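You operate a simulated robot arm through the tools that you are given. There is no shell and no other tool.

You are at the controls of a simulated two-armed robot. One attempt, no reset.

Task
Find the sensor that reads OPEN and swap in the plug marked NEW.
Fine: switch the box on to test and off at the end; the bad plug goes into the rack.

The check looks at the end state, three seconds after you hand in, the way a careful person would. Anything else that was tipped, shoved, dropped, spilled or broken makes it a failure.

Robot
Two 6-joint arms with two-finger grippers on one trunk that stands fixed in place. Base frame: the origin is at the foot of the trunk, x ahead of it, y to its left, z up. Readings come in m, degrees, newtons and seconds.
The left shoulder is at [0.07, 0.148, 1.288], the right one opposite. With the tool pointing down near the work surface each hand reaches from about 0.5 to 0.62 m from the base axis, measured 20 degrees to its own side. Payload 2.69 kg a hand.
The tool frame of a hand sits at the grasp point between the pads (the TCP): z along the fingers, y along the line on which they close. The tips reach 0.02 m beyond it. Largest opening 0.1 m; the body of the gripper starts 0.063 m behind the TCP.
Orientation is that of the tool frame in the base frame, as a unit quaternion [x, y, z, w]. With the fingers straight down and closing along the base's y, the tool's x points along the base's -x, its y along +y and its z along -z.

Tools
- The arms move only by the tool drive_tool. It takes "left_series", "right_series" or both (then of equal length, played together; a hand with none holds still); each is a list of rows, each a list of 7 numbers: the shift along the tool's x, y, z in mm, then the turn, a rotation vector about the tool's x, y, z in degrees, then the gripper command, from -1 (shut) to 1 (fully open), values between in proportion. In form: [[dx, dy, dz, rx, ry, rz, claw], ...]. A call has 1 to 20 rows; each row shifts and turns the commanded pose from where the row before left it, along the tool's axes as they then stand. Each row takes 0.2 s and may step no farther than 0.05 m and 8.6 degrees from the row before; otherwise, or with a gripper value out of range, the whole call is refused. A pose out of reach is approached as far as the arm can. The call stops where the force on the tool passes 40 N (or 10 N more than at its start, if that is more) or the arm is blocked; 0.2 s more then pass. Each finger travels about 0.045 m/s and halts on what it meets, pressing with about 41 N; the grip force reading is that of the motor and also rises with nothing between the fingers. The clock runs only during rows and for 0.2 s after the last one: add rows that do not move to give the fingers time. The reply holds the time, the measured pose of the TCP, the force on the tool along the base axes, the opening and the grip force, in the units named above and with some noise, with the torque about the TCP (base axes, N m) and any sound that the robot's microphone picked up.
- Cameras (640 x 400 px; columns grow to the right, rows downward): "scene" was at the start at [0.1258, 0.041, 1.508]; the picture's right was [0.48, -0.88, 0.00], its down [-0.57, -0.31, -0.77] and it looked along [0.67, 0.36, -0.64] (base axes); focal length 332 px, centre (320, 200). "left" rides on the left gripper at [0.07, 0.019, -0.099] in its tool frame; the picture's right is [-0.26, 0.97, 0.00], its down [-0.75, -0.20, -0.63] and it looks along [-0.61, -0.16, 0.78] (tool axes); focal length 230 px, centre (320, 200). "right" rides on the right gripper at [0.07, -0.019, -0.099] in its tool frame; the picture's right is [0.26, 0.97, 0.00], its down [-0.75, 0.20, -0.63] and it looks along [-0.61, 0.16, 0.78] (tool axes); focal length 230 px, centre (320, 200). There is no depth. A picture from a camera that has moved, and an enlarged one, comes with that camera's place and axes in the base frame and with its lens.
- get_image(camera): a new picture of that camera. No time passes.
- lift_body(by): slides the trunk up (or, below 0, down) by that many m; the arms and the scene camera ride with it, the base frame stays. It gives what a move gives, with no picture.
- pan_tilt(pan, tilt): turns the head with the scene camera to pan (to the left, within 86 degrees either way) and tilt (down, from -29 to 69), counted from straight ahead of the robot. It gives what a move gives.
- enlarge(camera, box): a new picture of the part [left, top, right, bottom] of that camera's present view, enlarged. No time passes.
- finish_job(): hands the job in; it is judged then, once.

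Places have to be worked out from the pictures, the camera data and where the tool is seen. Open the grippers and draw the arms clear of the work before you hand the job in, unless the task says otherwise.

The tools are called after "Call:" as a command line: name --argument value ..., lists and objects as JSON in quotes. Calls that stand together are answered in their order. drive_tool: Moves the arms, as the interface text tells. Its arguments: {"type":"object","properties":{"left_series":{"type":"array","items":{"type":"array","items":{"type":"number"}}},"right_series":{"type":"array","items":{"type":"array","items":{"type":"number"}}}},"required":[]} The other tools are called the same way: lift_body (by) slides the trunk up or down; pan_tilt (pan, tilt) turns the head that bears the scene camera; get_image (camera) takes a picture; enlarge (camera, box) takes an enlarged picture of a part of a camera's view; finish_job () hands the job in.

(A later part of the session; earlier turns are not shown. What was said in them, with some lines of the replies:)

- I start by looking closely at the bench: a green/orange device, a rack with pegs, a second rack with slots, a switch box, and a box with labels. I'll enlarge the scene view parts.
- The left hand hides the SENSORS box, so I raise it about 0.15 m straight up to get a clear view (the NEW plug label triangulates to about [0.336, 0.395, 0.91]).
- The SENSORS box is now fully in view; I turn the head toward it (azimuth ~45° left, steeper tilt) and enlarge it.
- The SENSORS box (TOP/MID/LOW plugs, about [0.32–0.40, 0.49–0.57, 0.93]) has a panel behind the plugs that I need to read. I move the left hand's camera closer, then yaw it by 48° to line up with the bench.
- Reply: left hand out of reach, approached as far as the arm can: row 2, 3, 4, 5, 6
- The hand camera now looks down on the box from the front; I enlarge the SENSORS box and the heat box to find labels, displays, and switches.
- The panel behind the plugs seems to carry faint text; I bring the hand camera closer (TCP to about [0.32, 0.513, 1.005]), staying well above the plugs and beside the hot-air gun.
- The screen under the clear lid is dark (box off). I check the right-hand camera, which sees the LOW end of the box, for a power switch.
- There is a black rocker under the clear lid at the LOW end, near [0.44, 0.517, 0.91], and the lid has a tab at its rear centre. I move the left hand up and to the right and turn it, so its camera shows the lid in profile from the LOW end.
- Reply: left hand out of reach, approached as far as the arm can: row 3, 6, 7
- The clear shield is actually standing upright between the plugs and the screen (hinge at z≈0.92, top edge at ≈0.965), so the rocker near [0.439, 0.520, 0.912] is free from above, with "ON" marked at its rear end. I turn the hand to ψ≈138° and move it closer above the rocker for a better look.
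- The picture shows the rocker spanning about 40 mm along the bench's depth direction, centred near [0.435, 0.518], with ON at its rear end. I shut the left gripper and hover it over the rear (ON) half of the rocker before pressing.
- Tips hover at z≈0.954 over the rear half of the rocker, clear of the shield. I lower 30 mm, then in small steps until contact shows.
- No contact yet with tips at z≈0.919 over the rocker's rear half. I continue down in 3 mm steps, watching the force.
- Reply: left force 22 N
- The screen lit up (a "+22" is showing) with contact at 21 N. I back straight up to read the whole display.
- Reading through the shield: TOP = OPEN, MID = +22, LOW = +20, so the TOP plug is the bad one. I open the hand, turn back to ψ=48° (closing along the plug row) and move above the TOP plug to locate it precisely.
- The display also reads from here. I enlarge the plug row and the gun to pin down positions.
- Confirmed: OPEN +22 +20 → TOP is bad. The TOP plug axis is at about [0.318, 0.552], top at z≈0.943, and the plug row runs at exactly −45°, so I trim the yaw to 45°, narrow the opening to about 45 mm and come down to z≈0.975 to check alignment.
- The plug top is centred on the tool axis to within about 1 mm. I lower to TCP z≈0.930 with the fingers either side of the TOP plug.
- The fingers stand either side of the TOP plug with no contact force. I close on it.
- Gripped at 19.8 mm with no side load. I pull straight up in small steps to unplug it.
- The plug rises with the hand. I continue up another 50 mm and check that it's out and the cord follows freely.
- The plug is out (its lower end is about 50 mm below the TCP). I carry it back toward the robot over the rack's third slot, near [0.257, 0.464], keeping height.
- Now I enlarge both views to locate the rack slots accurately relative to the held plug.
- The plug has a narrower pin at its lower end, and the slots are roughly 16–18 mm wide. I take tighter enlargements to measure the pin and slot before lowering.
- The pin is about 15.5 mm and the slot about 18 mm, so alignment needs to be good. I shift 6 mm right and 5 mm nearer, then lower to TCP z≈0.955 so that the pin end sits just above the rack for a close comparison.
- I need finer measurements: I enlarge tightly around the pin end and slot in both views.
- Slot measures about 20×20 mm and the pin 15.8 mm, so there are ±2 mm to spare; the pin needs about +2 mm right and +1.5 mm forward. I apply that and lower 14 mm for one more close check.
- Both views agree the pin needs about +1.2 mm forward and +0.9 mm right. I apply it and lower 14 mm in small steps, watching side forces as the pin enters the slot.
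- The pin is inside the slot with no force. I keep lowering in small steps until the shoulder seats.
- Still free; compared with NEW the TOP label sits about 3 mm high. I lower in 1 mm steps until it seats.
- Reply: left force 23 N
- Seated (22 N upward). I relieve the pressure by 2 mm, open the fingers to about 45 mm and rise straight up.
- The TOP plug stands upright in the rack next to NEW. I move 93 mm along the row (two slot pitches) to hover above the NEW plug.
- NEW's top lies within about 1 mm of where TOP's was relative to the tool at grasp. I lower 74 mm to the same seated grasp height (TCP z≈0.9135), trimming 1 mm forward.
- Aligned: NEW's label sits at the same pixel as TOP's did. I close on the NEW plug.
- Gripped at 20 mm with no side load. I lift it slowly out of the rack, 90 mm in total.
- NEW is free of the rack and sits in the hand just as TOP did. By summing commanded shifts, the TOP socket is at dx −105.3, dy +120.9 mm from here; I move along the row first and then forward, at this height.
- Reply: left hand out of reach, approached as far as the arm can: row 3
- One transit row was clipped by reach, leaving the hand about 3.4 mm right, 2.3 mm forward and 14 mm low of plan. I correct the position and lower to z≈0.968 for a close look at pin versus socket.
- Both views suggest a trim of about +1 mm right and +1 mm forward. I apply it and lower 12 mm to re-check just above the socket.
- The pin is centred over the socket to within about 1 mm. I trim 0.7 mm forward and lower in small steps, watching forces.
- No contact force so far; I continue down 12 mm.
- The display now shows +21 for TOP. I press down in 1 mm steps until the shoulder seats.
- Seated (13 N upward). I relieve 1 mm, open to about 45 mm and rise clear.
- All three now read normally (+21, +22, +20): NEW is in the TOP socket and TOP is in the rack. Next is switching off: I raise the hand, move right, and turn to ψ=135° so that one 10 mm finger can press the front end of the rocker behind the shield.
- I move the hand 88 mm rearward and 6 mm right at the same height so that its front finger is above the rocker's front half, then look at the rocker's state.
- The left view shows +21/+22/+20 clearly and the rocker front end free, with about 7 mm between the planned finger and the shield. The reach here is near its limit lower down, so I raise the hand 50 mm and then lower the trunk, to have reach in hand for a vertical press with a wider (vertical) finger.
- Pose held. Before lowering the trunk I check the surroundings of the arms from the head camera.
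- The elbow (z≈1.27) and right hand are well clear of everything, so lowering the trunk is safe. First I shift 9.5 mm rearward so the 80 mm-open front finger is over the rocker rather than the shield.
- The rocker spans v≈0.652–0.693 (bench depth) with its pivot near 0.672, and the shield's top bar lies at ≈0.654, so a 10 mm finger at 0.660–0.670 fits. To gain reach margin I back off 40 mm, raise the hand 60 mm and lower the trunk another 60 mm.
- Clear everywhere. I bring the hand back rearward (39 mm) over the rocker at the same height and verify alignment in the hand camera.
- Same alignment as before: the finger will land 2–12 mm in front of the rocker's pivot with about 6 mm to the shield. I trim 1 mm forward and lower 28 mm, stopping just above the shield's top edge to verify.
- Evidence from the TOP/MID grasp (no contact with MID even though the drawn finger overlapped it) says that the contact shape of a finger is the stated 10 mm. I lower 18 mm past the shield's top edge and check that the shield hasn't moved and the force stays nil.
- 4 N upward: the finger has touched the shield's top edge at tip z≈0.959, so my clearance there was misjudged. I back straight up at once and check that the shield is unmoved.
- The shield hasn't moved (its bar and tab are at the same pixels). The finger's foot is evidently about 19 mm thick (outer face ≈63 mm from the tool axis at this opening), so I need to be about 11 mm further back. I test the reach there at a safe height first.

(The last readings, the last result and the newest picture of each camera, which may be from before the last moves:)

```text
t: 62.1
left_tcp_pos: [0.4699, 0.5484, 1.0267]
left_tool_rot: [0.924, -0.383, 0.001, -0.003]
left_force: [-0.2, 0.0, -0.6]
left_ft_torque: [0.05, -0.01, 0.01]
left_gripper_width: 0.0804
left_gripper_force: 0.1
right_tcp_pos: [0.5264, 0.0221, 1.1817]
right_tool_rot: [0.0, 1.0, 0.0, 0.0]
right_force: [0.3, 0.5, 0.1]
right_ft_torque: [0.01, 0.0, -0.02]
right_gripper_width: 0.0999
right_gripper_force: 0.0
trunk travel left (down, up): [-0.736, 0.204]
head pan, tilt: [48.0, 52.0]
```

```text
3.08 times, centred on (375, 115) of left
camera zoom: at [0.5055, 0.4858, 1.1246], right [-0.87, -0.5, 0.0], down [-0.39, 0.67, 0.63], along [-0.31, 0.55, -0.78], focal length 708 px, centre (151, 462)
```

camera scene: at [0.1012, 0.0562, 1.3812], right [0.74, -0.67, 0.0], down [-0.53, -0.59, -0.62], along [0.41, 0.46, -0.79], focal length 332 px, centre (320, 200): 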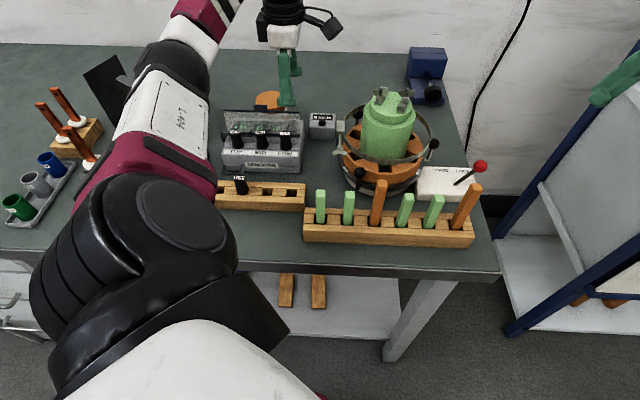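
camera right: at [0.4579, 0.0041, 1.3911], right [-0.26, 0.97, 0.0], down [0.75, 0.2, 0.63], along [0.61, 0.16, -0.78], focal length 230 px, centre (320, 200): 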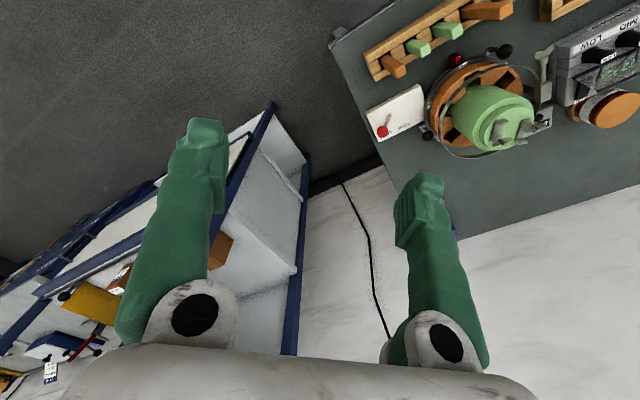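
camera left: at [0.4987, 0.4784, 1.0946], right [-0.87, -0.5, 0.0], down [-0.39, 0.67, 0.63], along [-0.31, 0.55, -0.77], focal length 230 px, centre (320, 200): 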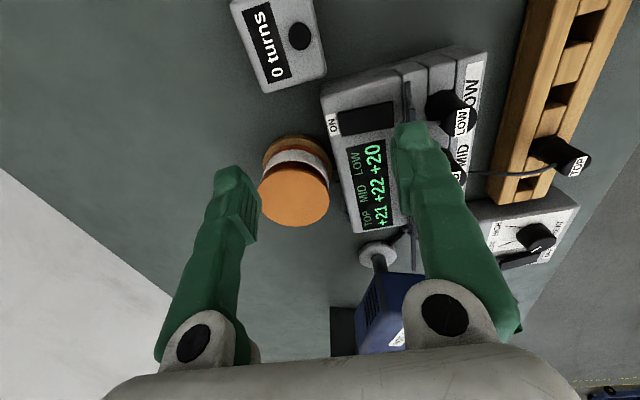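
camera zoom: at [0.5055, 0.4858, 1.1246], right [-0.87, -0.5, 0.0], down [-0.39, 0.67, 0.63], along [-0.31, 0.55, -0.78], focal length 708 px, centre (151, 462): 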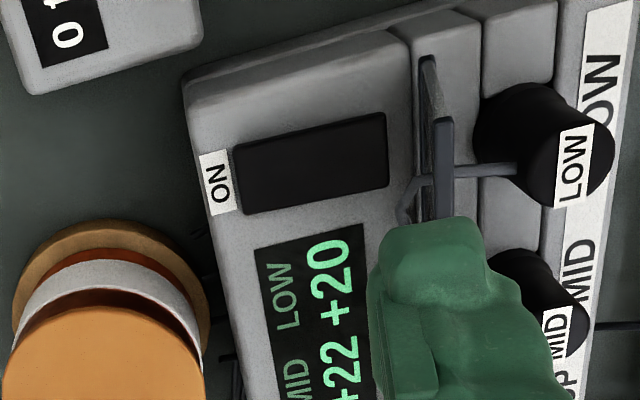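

Reach is fine (v≈0.720), which puts the finger foot at about 0.657–0.676, 3–5 mm behind the shield's bar and mostly in front of the rocker's pivot. I lower to just above the shield's top edge and look again.

Call:
drive_tool --left_series '[[0, -0.5, 10, 0, 0, 0, 0.6], [0, 0, 10, 0, 0, 0, 0.6], [0, 0, 10, 0, 0, 0, 0.6], [0, 0, 0, 0, 0, 0, 0.6]]'

Call:
enlarge --camera "left" --box '[310, 60, 480, 190]'

Call:
enlarge --camera "scene" --box '[240, 80, 330, 160]'

```text
t: 63.1
left_tcp_pos: [0.4708, 0.5481, 0.997]
left_tool_rot: [0.924, -0.383, 0.0, -0.003]
left_force: [-0.3, -0.8, 0.5]
left_ft_torque: [-0.03, -0.01, 0.02]
left_gripper_width: 0.0801
left_gripper_force: 0.1
right_tcp_pos: [0.5267, 0.0213, 1.1824]
right_tool_rot: [0.0, 1.0, -0.001, 0.0]
right_force: [0.7, 0.3, -0.4]
right_ft_torque: [0.0, 0.02, -0.02]
right_gripper_width: 0.1001
right_gripper_force: 0.0
trunk travel left (down, up): [-0.736, 0.204]
head pan, tilt: [48.0, 52.0]
```

```text
3.08 times, centred on (395, 125) of left
camera zoom: at [0.5075, 0.486, 1.0945], right [-0.87, -0.5, 0.0], down [-0.39, 0.67, 0.63], along [-0.31, 0.55, -0.78], focal length 708 px, centre (89, 431)
```

zoom: 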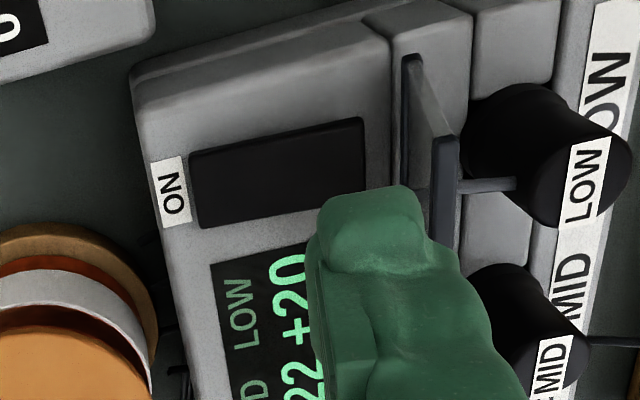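

```text
5.00 times, centred on (285, 120) of scene
camera zoom: at [0.1014, 0.0564, 1.3812], right [0.74, -0.67, 0.0], down [-0.53, -0.59, -0.62], along [0.41, 0.46, -0.79], focal length 1660 px, centre (495, 600)
```

zoom: 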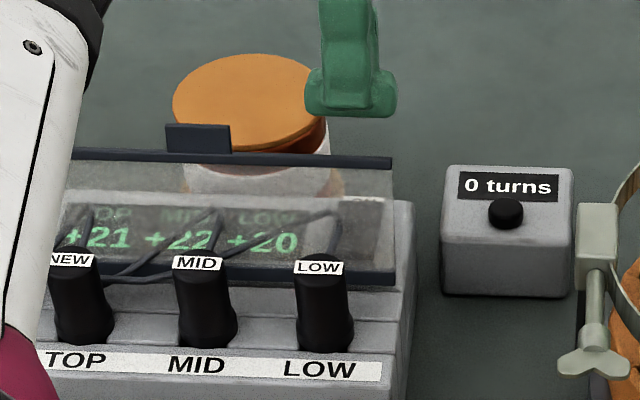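

In the hand view the finger foot stays rear of the shield bar with a visible gap that grows as I descend. I lower 16 mm and check the force.

Call:
drive_tool --left_series '[[0, 0, 4, 0, 0, 0, 0.6], [0, 0, 4, 0, 0, 0, 0.6], [0, 0, 4, 0, 0, 0, 0.6], [0, 0, 4, 0, 0, 0, 0.6]]'

Call:
enlarge --camera "left" --box '[310, 60, 480, 190]'

Call:
enlarge --camera "scene" --box '[240, 80, 330, 160]'

```text
t: 64.2
left_tcp_pos: [0.4691, 0.5488, 0.9813]
left_tool_rot: [0.924, -0.381, 0.001, -0.003]
left_force: [-0.1, 0.2, 0.2]
left_ft_torque: [0.0, 0.02, -0.01]
left_gripper_width: 0.0801
left_gripper_force: 0.1
right_tcp_pos: [0.5278, 0.023, 1.181]
right_tool_rot: [0.001, 1.0, 0.0, -0.001]
right_force: [0.0, 0.6, -0.4]
right_ft_torque: [0.02, -0.01, -0.01]
right_gripper_width: 0.0997
right_gripper_force: 0.1
trunk travel left (down, up): [-0.736, 0.204]
head pan, tilt: [48.0, 52.0]
```

```text
3.08 times, centred on (395, 125) of left
camera zoom: at [0.507, 0.4868, 1.0795], right [-0.87, -0.5, 0.0], down [-0.39, 0.67, 0.63], along [-0.31, 0.55, -0.77], focal length 708 px, centre (89, 431)
```

zoom: 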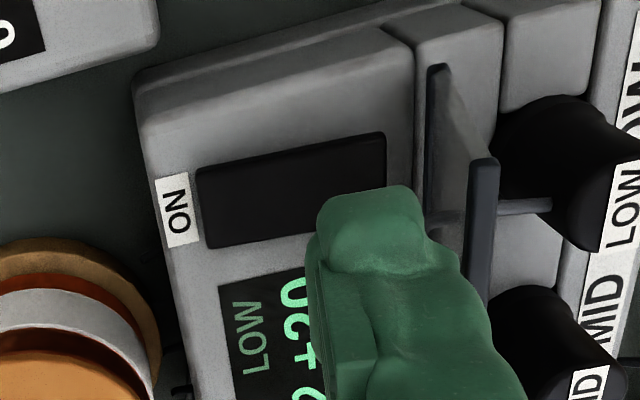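

```text
5.00 times, centred on (285, 120) of scene
camera zoom: at [0.1015, 0.0565, 1.3812], right [0.74, -0.67, 0.0], down [-0.53, -0.59, -0.62], along [0.41, 0.46, -0.79], focal length 1660 px, centre (495, 600)
```

zoom: 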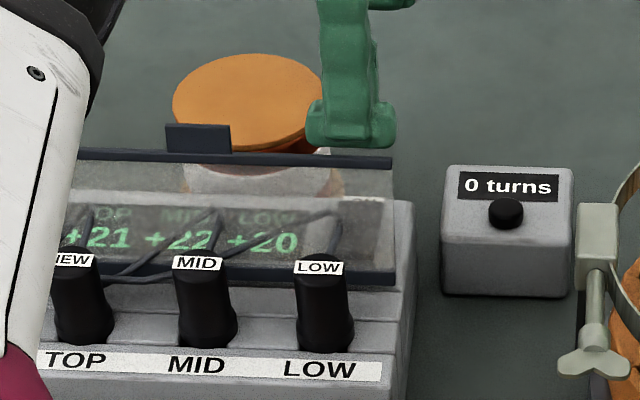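

The gap to the shield bar is now clearly visible (about 7 mm). I edge 2.5 mm forward while lowering another 20 mm in small steps.

Call:
drive_tool --left_series '[[0, 0, 4, 0, 0, 0, 0.6], [0, 1, 4, 0, 0, 0, 0.6], [0, 1.5, 4, 0, 0, 0, 0.6], [0, 0, 4, 0, 0, 0, 0.6], [0, 0, 4, 0, 0, 0, 0.6]]'

Call:
enlarge --camera "left" --box '[310, 60, 480, 190]'

Call:
enlarge --camera "scene" --box '[240, 80, 330, 160]'

```text
t: 65.3
left_tcp_pos: [0.4682, 0.5474, 0.9603]
left_tool_rot: [0.924, -0.382, 0.0, -0.003]
left_force: [-0.4, 0.1, -0.6]
left_ft_torque: [0.02, 0.03, 0.01]
left_gripper_width: 0.0798
left_gripper_force: 0.0
right_tcp_pos: [0.5262, 0.0218, 1.1823]
right_tool_rot: [0.0, 1.0, 0.0, 0.0]
right_force: [-0.2, -0.6, 0.7]
right_ft_torque: [0.01, 0.0, -0.01]
right_gripper_width: 0.1
right_gripper_force: 0.0
trunk travel left (down, up): [-0.736, 0.204]
head pan, tilt: [48.0, 52.0]
```

```text
3.08 times, centred on (395, 125) of left
camera zoom: at [0.5049, 0.4847, 1.0586], right [-0.86, -0.5, 0.0], down [-0.39, 0.67, 0.63], along [-0.31, 0.55, -0.77], focal length 708 px, centre (89, 431)
```

zoom: 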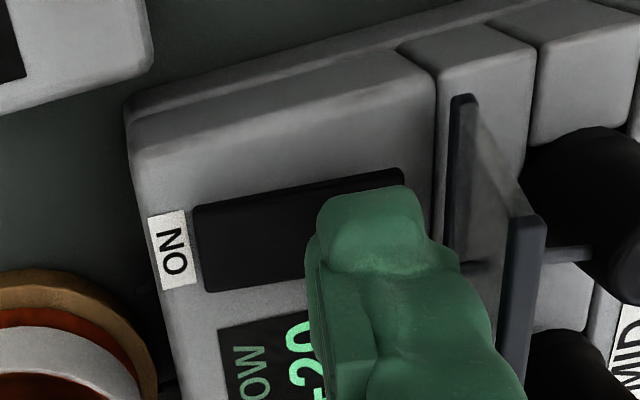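

```text
5.00 times, centred on (285, 120) of scene
camera zoom: at [0.1015, 0.0566, 1.3812], right [0.74, -0.67, 0.0], down [-0.53, -0.59, -0.62], along [0.41, 0.46, -0.79], focal length 1660 px, centre (495, 600)
```

zoom: 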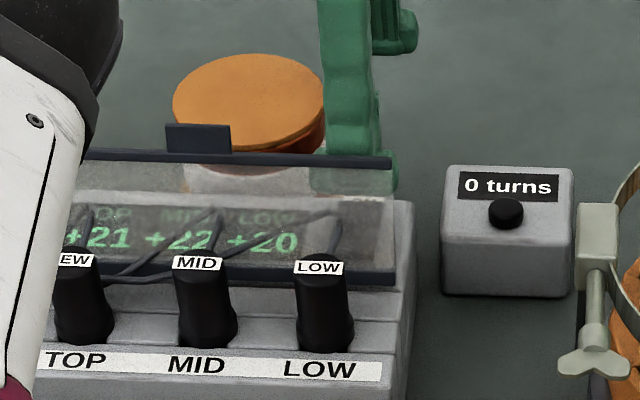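

The foot is now behind the shield and over the front half of the rocker with no contact. I lower another 12 mm in 3 mm steps.

Call:
drive_tool --left_series '[[0, 0, 4, 0, 0, 0, 0.6], [0, 0, 4, 0, 0, 0, 0.6], [0, 0, 4, 0, 0, 0, 0.6]]'

Call:
enlarge --camera "left" --box '[310, 60, 480, 190]'

Call:
enlarge --camera "scene" --box '[240, 80, 330, 160]'

```text
t: 66.2
left_tcp_pos: [0.4685, 0.5473, 0.9499]
left_tool_rot: [0.924, -0.382, 0.0, -0.003]
left_force: [0.4, 0.5, -0.2]
left_ft_torque: [0.0, 0.03, -0.01]
left_gripper_width: 0.0799
left_gripper_force: 0.0
right_tcp_pos: [0.5269, 0.0217, 1.182]
right_tool_rot: [0.0, 1.0, 0.0, 0.0]
right_force: [-0.9, 0.3, -0.1]
right_ft_torque: [0.02, -0.04, -0.01]
right_gripper_width: 0.1
right_gripper_force: 0.1
trunk travel left (down, up): [-0.736, 0.204]
head pan, tilt: [48.0, 52.0]
```

```text
3.08 times, centred on (395, 125) of left
camera zoom: at [0.5045, 0.484, 1.0468], right [-0.86, -0.5, 0.0], down [-0.39, 0.67, 0.63], along [-0.31, 0.55, -0.78], focal length 708 px, centre (89, 431)
```

zoom: 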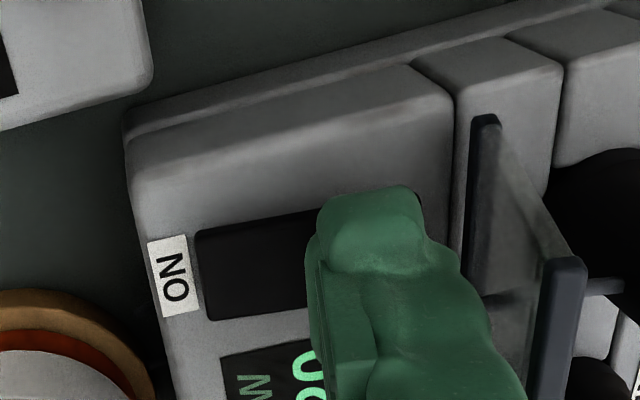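

```text
5.00 times, centred on (285, 120) of scene
camera zoom: at [0.1014, 0.0565, 1.3812], right [0.74, -0.67, 0.0], down [-0.53, -0.59, -0.62], along [0.41, 0.46, -0.79], focal length 1660 px, centre (495, 600)
```

zoom: 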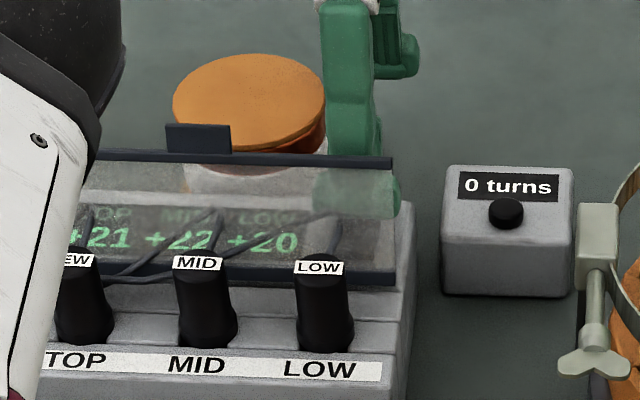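

Call:
drive_tool --left_series '[[0, 0, 3, 0, 0, 0, 0.6], [0, 0, 2, 0, 0, 0, 0.6], [0, 0, 2, 0, 0, 0, 0.6]]'

Call:
enlarge --camera "left" --box '[310, 60, 480, 190]'

```text
t: 67.0
left_tcp_pos: [0.468, 0.5495, 0.9429]
left_tool_rot: [0.924, -0.383, 0.0, -0.003]
left_force: [0.1, -0.3, -0.7]
left_ft_torque: [0.01, -0.04, -0.02]
left_gripper_width: 0.0801
left_gripper_force: 0.0
right_tcp_pos: [0.5268, 0.022, 1.1818]
right_tool_rot: [0.0, 1.0, -0.001, 0.001]
right_force: [-0.1, -0.6, 0.2]
right_ft_torque: [0.0, -0.01, 0.02]
right_gripper_width: 0.0999
right_gripper_force: 0.0
trunk travel left (down, up): [-0.736, 0.204]
head pan, tilt: [48.0, 52.0]
```

```text
3.08 times, centred on (395, 125) of left
camera zoom: at [0.5048, 0.4858, 1.0404], right [-0.87, -0.5, 0.0], down [-0.39, 0.67, 0.63], along [-0.31, 0.55, -0.77], focal length 708 px, centre (89, 431)
```

zoom: 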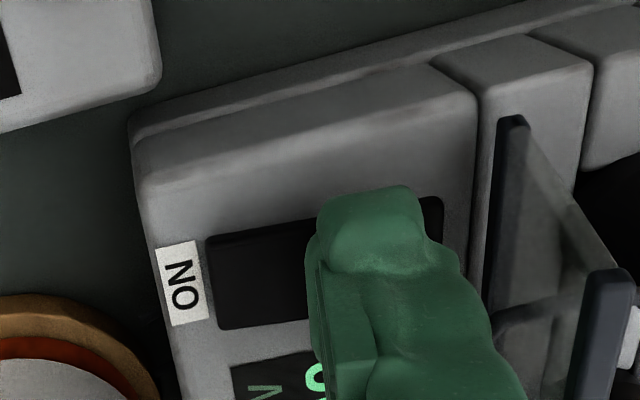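

The foot sits over the rocker's front half with ample gaps to the shield. I shift 2 mm further forward and press down in 2 mm steps.

Call:
drive_tool --left_series '[[0, 2, 0, 0, 0, 0, 0.6], [0, 0, 2, 0, 0, 0, 0.6], [0, 0, 2, 0, 0, 0, 0.6]]'

Call:
enlarge --camera "left" --box '[310, 60, 480, 190]'

```text
t: 67.8
left_tcp_pos: [0.4681, 0.5474, 0.9395]
left_tool_rot: [0.924, -0.382, 0.0, -0.001]
left_force: [-0.1, 1.1, -0.6]
left_ft_torque: [-0.01, -0.02, 0.01]
left_gripper_width: 0.0801
left_gripper_force: 0.1
right_tcp_pos: [0.5275, 0.0215, 1.1825]
right_tool_rot: [0.0, 1.0, 0.0, -0.001]
right_force: [-0.1, -0.1, 0.3]
right_ft_torque: [0.02, 0.0, 0.01]
right_gripper_width: 0.1
right_gripper_force: 0.1
trunk travel left (down, up): [-0.736, 0.204]
head pan, tilt: [48.0, 52.0]
```

```text
3.08 times, centred on (395, 125) of left
camera zoom: at [0.5039, 0.4839, 1.0368], right [-0.86, -0.5, 0.0], down [-0.39, 0.67, 0.63], along [-0.31, 0.55, -0.78], focal length 708 px, centre (89, 431)
```

zoom: 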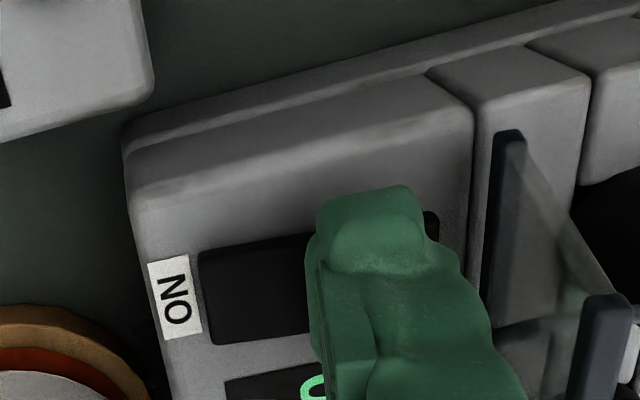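

Still no contact at tip z≈0.919. I continue in 1.5 mm steps until the rocker responds.

Call:
drive_tool --left_series '[[0, 0, 1.5, 0, 0, 0, 0.6], [0, 0, 1.5, 0, 0, 0, 0.6]]'

Call:
enlarge --camera "scene" --box '[240, 80, 330, 160]'

```text
t: 68.3
left_tcp_pos: [0.466, 0.5448, 0.9368]
left_tool_rot: [0.924, -0.382, 0.001, -0.003]
left_force: [-0.9, 1.6, 10.6]
left_ft_torque: [-0.3, 0.29, 0.02]
left_gripper_width: 0.0803
left_gripper_force: 1.0
right_tcp_pos: [0.5246, 0.0193, 1.1833]
right_tool_rot: [0.0, 1.0, 0.001, 0.001]
right_force: [0.8, -0.4, -0.5]
right_ft_torque: [0.03, 0.01, 0.0]
right_gripper_width: 0.0998
right_gripper_force: 0.1
trunk travel left (down, up): [-0.736, 0.204]
head pan, tilt: [48.0, 52.0]
```

```text
5.00 times, centred on (285, 120) of scene
camera zoom: at [0.0998, 0.0549, 1.3816], right [0.74, -0.67, 0.0], down [-0.53, -0.58, -0.62], along [0.41, 0.46, -0.79], focal length 1660 px, centre (495, 600)
```

zoom: 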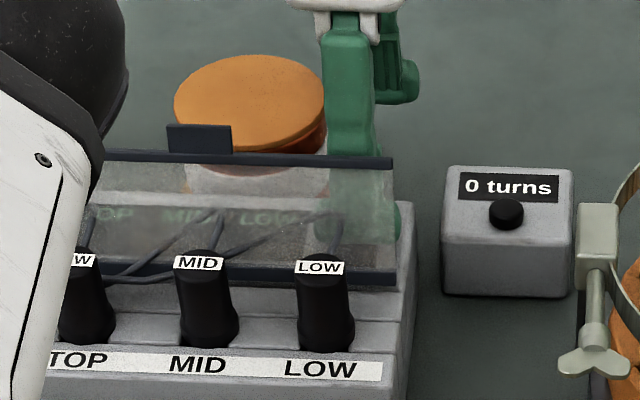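

The display went blank — the box is off (10.6 N on the rocker). I retrace: up 12 mm, ease 5 mm rearward away from the shield, then straight up.

Call:
drive_tool --left_series '[[0, 0, -4, 0, 0, 0, 0.6], [0, 0, -8, 0, 0, 0, 0.6], [0, -2.5, -3, 0, 0, 0, 0.6], [0, -2.5, -3, 0, 0, 0, 0.6], [0, 0, 0, 0, 0, 0, 0.6]]'

Call:
enlarge --camera "left" --box '[310, 60, 480, 190]'

```text
t: 69.5
left_tcp_pos: [0.4708, 0.5489, 0.9548]
left_tool_rot: [0.924, -0.382, 0.0, -0.003]
left_force: [0.8, 0.2, -0.9]
left_ft_torque: [0.0, 0.04, 0.0]
left_gripper_width: 0.08
left_gripper_force: 0.0
right_tcp_pos: [0.5271, 0.0216, 1.1817]
right_tool_rot: [0.0, 1.0, -0.001, 0.001]
right_force: [0.0, 0.7, 0.0]
right_ft_torque: [0.01, -0.01, 0.0]
right_gripper_width: 0.0998
right_gripper_force: 0.0
trunk travel left (down, up): [-0.736, 0.204]
head pan, tilt: [48.0, 52.0]
```

```text
3.08 times, centred on (395, 125) of left
camera zoom: at [0.5074, 0.4861, 1.0517], right [-0.86, -0.5, 0.0], down [-0.39, 0.67, 0.63], along [-0.31, 0.55, -0.77], focal length 708 px, centre (89, 431)
```

zoom: 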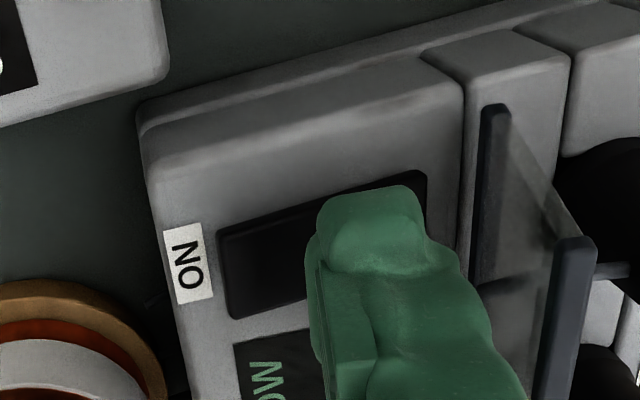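

Display is dark and the foot is well clear of the shield. I rise straight up 90 mm.

Call:
drive_tool --left_series '[[0, 0, -8, 0, 0, 0, 0.6], [0, 0, -12, 0, 0, 0, 0.6], [0, 0, -20, 0, 0, 0, 0.6], [0, 0, -25, 0, 0, 0, 0.6], [0, 0, -25, 0, 0, 0, 0.6], [0, 0, 0, 0, 0, 0, 0.6]]'

Call:
get_image --camera "left"

Call:
enlarge --camera "left" --box '[280, 30, 450, 170]'

Call:
get_image --camera "scene"

```text
t: 71.0
left_tcp_pos: [0.4687, 0.5491, 1.042]
left_tool_rot: [0.924, -0.382, 0.0, -0.002]
left_force: [0.9, -0.9, 1.0]
left_ft_torque: [-0.04, 0.01, 0.03]
left_gripper_width: 0.08
left_gripper_force: 0.0
right_tcp_pos: [0.5271, 0.0207, 1.1813]
right_tool_rot: [0.0, 1.0, 0.0, 0.0]
right_force: [0.2, -0.1, -0.8]
right_ft_torque: [0.02, -0.01, 0.02]
right_gripper_width: 0.0999
right_gripper_force: 0.0
trunk travel left (down, up): [-0.736, 0.204]
head pan, tilt: [48.0, 52.0]
```

```text
taken
camera left: at [0.5062, 0.4859, 1.1404], right [-0.86, -0.5, 0.0], down [-0.39, 0.67, 0.63], along [-0.31, 0.55, -0.78], focal length 230 px, centre (320, 200)
```

left: 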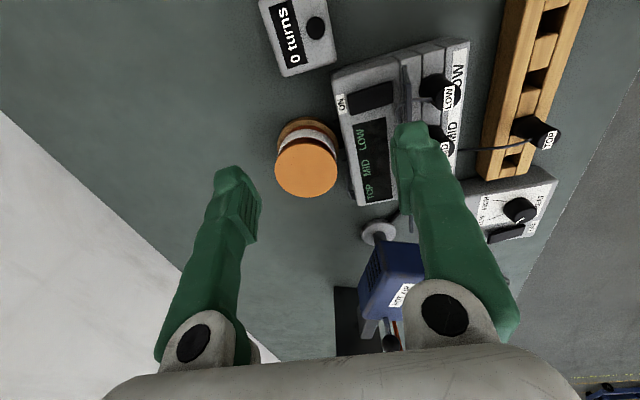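

```text
2.86 times, centred on (365, 100) of left
camera zoom: at [0.5062, 0.4859, 1.1404], right [-0.86, -0.5, 0.0], down [-0.39, 0.67, 0.63], along [-0.31, 0.55, -0.78], focal length 657 px, centre (191, 486)
```

zoom: 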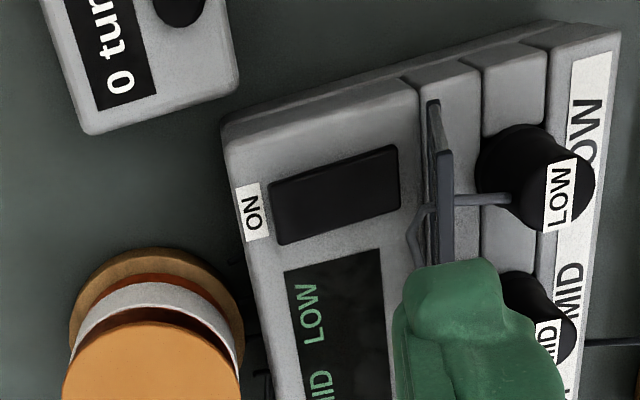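

```text
taken
camera scene: at [0.1016, 0.0567, 1.3812], right [0.74, -0.67, 0.0], down [-0.53, -0.59, -0.62], along [0.41, 0.46, -0.79], focal length 332 px, centre (320, 200)
```

scene: 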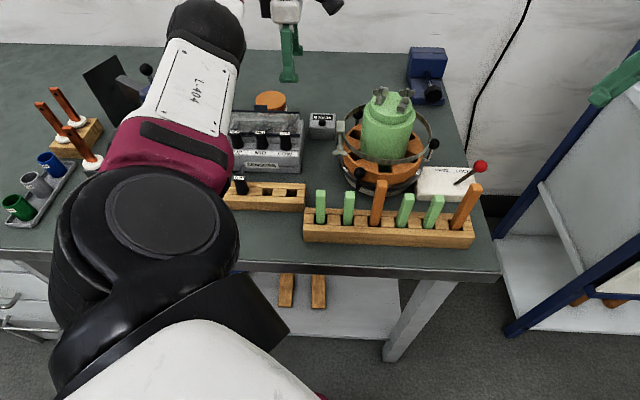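

The box is off, shield and plugs in place. I raise the trunk back to its original height, lifting the hand clear as well.

Call:
lift_body --by 0.11

Call:
drive_tool --left_series '[[0, 30, 0, 0, 0, 0, 1], [0, 30, 0, 0, 0, 0, 1], [0, 30, 0, 0, 0, 0, 1], [0, 30, 0, 0, 0, 0, 1], [0, 30, 0, 0, 0, 0, 1], [0, 0, 0, 0, 0, 0, 1]]'

Call:
get_image --camera "scene"

```text
t: 72.4
left_tcp_pos: [0.4689, 0.5494, 1.1524]
left_tool_rot: [0.924, -0.382, 0.0, -0.002]
left_force: [1.0, -0.2, -0.6]
left_ft_torque: [0.01, -0.03, 0.03]
left_gripper_width: 0.0799
left_gripper_force: 0.1
right_tcp_pos: [0.5268, 0.0226, 1.293]
right_tool_rot: [0.0, 1.0, 0.0, 0.0]
right_force: [-0.4, -0.1, 0.5]
right_ft_torque: [0.0, 0.01, -0.02]
right_gripper_width: 0.1001
right_gripper_force: 0.1
trunk travel left (down, up): [-0.846, 0.094]
head pan, tilt: [48.0, 52.0]
```

```text
t: 73.8
left_tcp_pos: [0.3608, 0.4454, 1.1426]
left_tool_rot: [0.924, -0.381, 0.0, -0.002]
left_force: [0.0, -0.1, -0.1]
left_ft_torque: [-0.02, 0.0, 0.03]
left_gripper_width: 0.0999
left_gripper_force: 0.0
left hand out of reach, approached as far as the arm can: row 2
right_tcp_pos: [0.5279, 0.0215, 1.2924]
right_tool_rot: [0.0, 1.0, -0.001, -0.001]
right_force: [0.7, 0.3, -0.8]
right_ft_torque: [-0.04, 0.01, 0.03]
right_gripper_width: 0.1003
right_gripper_force: 0.1
trunk travel left (down, up): [-0.846, 0.094]
head pan, tilt: [48.0, 52.0]
```

```text
taken
camera scene: at [0.1017, 0.0566, 1.4912], right [0.74, -0.67, 0.0], down [-0.53, -0.59, -0.62], along [0.41, 0.46, -0.79], focal length 332 px, centre (320, 200)
```

scene: 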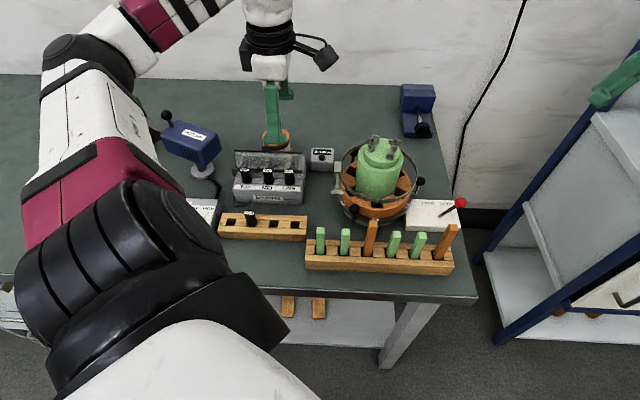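

The bench is visible again; I enlarge it to verify the end state of the box, plugs and rack before drawing the arm back further.

Call:
enlarge --camera "scene" --box '[205, 120, 325, 220]'

Call:
enlarge --camera "scene" --box '[200, 190, 320, 260]'

Call:
enlarge --camera "left" --box '[160, 0, 480, 220]'

```text
4.00 times, centred on (265, 170) of scene
camera zoom: at [0.1017, 0.0566, 1.4912], right [0.74, -0.67, 0.0], down [-0.53, -0.59, -0.62], along [0.41, 0.46, -0.79], focal length 1328 px, centre (540, 320)
```

zoom: 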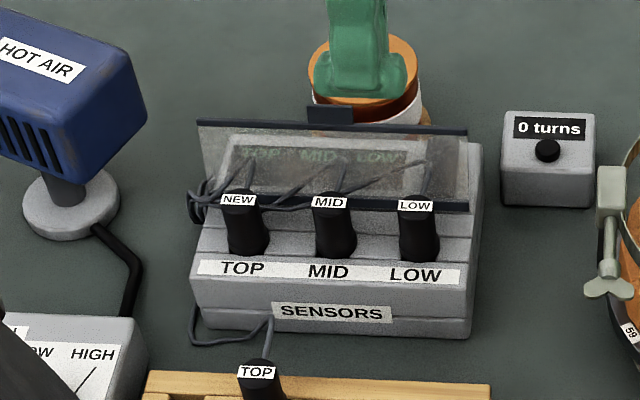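

```text
5.33 times, centred on (260, 225) of scene
camera zoom: at [0.1017, 0.0566, 1.4912], right [0.74, -0.67, 0.0], down [-0.53, -0.59, -0.62], along [0.41, 0.46, -0.79], focal length 1771 px, centre (640, 67)
```

zoom: 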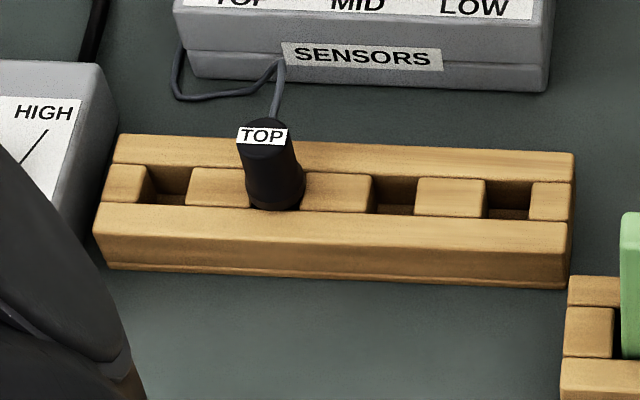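

```text
1.82 times, centred on (320, 110) of left
camera zoom: at [0.3961, 0.383, 1.24], right [-0.86, -0.5, 0.0], down [-0.39, 0.67, 0.63], along [-0.31, 0.55, -0.78], focal length 418 px, centre (320, 364)
```

zoom: 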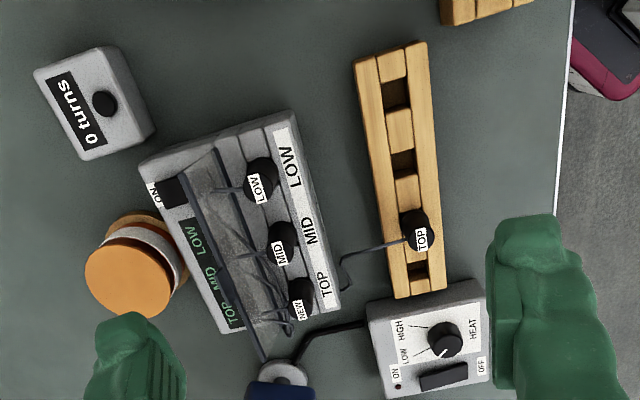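

Everything matches the original layout: NEW in the TOP socket, TOP in the rack, screen dark, shield, jar and counter unmoved. I rotate the left hand back and then retract it toward its starting place.

Call:
drive_tool --left_series '[[0, 0, 0, 0, 0, 8, 1], [0, 0, 0, 0, 0, 8, 1], [0, 0, 0, 0, 0, 8, 1], [0, 0, 0, 0, 0, 8, 1], [0, 0, 0, 0, 0, 8, 1], [0, 0, 0, 0, 0, 8, 1], [0, 0, 0, 0, 0, 8, 1], [0, 0, 0, 0, 0, 8, 1], [0, 0, 0, 0, 0, 8, 1], [0, 0, 0, 0, 0, 8, 1], [0, 0, 0, 0, 0, 8, 1], [0, 0, 0, 0, 0, 8, 1], [0, 0, 0, 0, 0, 8, 1], [0, 0, 0, 0, 0, 8, 1], [0, 0, 0, 0, 0, 8, 1], [0, 0, 0, 0, 0, 8, 1], [0, 0, 0, 0, 0, 7, 1], [0, 0, 0, 0, 0, 0, 1]]'

Call:
drive_tool --left_series '[[24, -30, -14, 0, 0, 0, 1], [24, -30, -14, 0, 0, 0, 1], [24, -30, -14, 0, 0, 0, 1], [24, -30, -14, 0, 0, 0, 1], [23, -30, -14, 0, 0, 0, 1], [0, 0, 0, 0, 0, 0, 1]]'

Call:
get_image --camera "scene"

Call:
get_image --camera "left"

```text
t: 77.6
left_tcp_pos: [0.3568, 0.4368, 1.1426]
left_tool_rot: [-0.002, 1.0, 0.003, 0.002]
left_force: [-0.5, 0.2, -0.5]
left_ft_torque: [0.0, 0.01, -0.03]
left_gripper_width: 0.0999
left_gripper_force: 0.0
left hand out of reach, approached as far as the arm can: row 17
right_tcp_pos: [0.5271, 0.0212, 1.2916]
right_tool_rot: [0.0, 1.0, 0.0, -0.001]
right_force: [0.4, -0.5, -0.2]
right_ft_torque: [0.0, 0.01, -0.03]
right_gripper_width: 0.1001
right_gripper_force: 0.1
trunk travel left (down, up): [-0.846, 0.094]
head pan, tilt: [48.0, 52.0]
```

```text
t: 79.0
left_tcp_pos: [0.2474, 0.2794, 1.2126]
left_tool_rot: [-0.001, 1.0, 0.002, 0.001]
left_force: [-0.3, 1.0, 0.9]
left_ft_torque: [0.01, -0.01, -0.01]
left_gripper_width: 0.0998
left_gripper_force: 0.2
left hand out of reach, approached as far as the arm can: row 3
right_tcp_pos: [0.5265, 0.0198, 1.2915]
right_tool_rot: [-0.001, 1.0, 0.0, 0.0]
right_force: [-0.4, -0.3, 0.1]
right_ft_torque: [-0.03, 0.04, 0.02]
right_gripper_width: 0.1
right_gripper_force: 0.2
trunk travel left (down, up): [-0.846, 0.094]
head pan, tilt: [48.0, 52.0]
```

```text
taken
camera scene: at [0.1012, 0.0557, 1.4913], right [0.74, -0.67, 0.0], down [-0.53, -0.59, -0.62], along [0.41, 0.46, -0.79], focal length 332 px, centre (320, 200)
```

scene: 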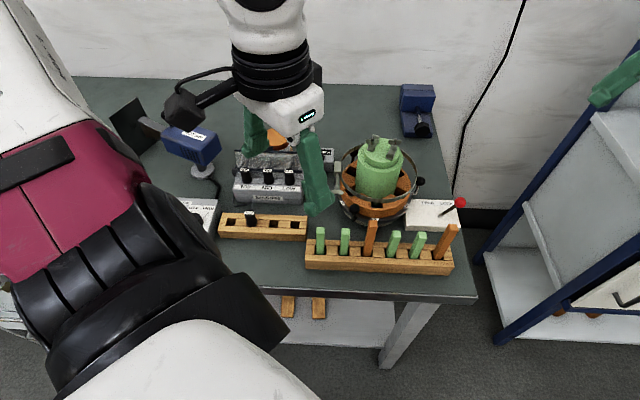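

```text
taken
camera left: at [0.1782, 0.2979, 1.3104], right [0.26, 0.97, 0.01], down [0.75, -0.2, 0.63], along [0.61, -0.16, -0.78], focal length 230 px, centre (320, 200)
```

left: 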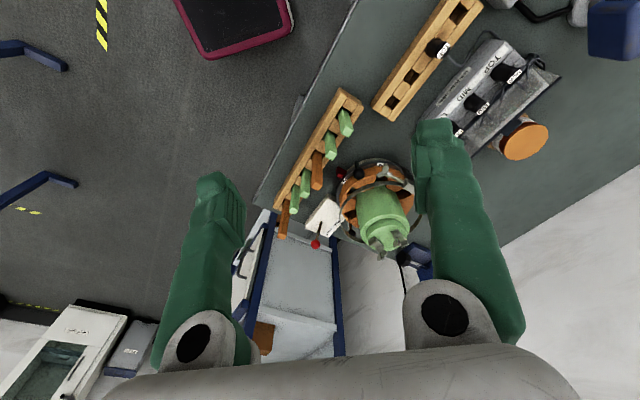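

The left hand is back near its start pose with the gripper open. One last enlarged look at the work before handing in.

Call:
enlarge --camera "left" --box '[250, 0, 640, 260]'

Call:
enlarge --camera "left" --box '[380, 0, 600, 160]'

```text
1.54 times, centred on (445, 130) of left
camera zoom: at [0.1782, 0.2979, 1.3104], right [0.26, 0.97, 0.01], down [0.75, -0.2, 0.63], along [0.61, -0.16, -0.78], focal length 354 px, centre (128, 308)
```

zoom: 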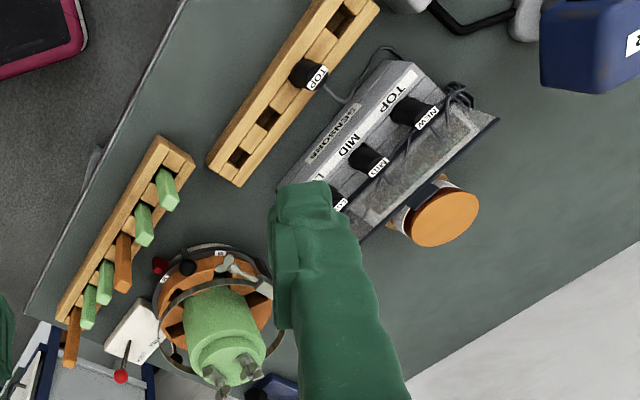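

```text
2.50 times, centred on (490, 80) of left
camera zoom: at [0.1782, 0.2979, 1.3104], right [0.26, 0.97, 0.01], down [0.75, -0.2, 0.63], along [0.61, -0.16, -0.78], focal length 575 px, centre (-105, 500)
```

zoom: 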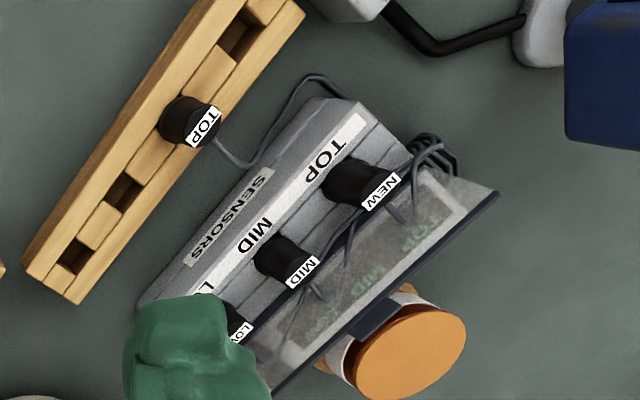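

NEW is seated in the TOP socket, where it read +21 while the box was on. The bad TOP plug stands in the rack, the box is off, nothing else has moved, and both grippers are open and clear. I hand the job in.

Call:
finish_job

```text
The job is handed in.
```

The swap is done and handed in. The TOP sensor was the one reading OPEN, and the NEW plug is now in its socket.

- **Test:** with the box on, the screen showed TOP OPEN, MID +22, LOW +20. After the swap it showed +21, +22 and +20.
- **Bad plug:** the old TOP plug stands upright in the rack.
- **Box:** I switched it off at the end and the screen is dark.
- **Contact to note:** while reaching for the off switch, one finger touched the top edge of the clear shield with about 4 N. I backed off at once, and later pictures show the shield in the same place.

The box, shield and counter match their starting positions in the pictures, and I saw nothing else tipped or moved. Both grippers are open and the arms are clear of the bench.
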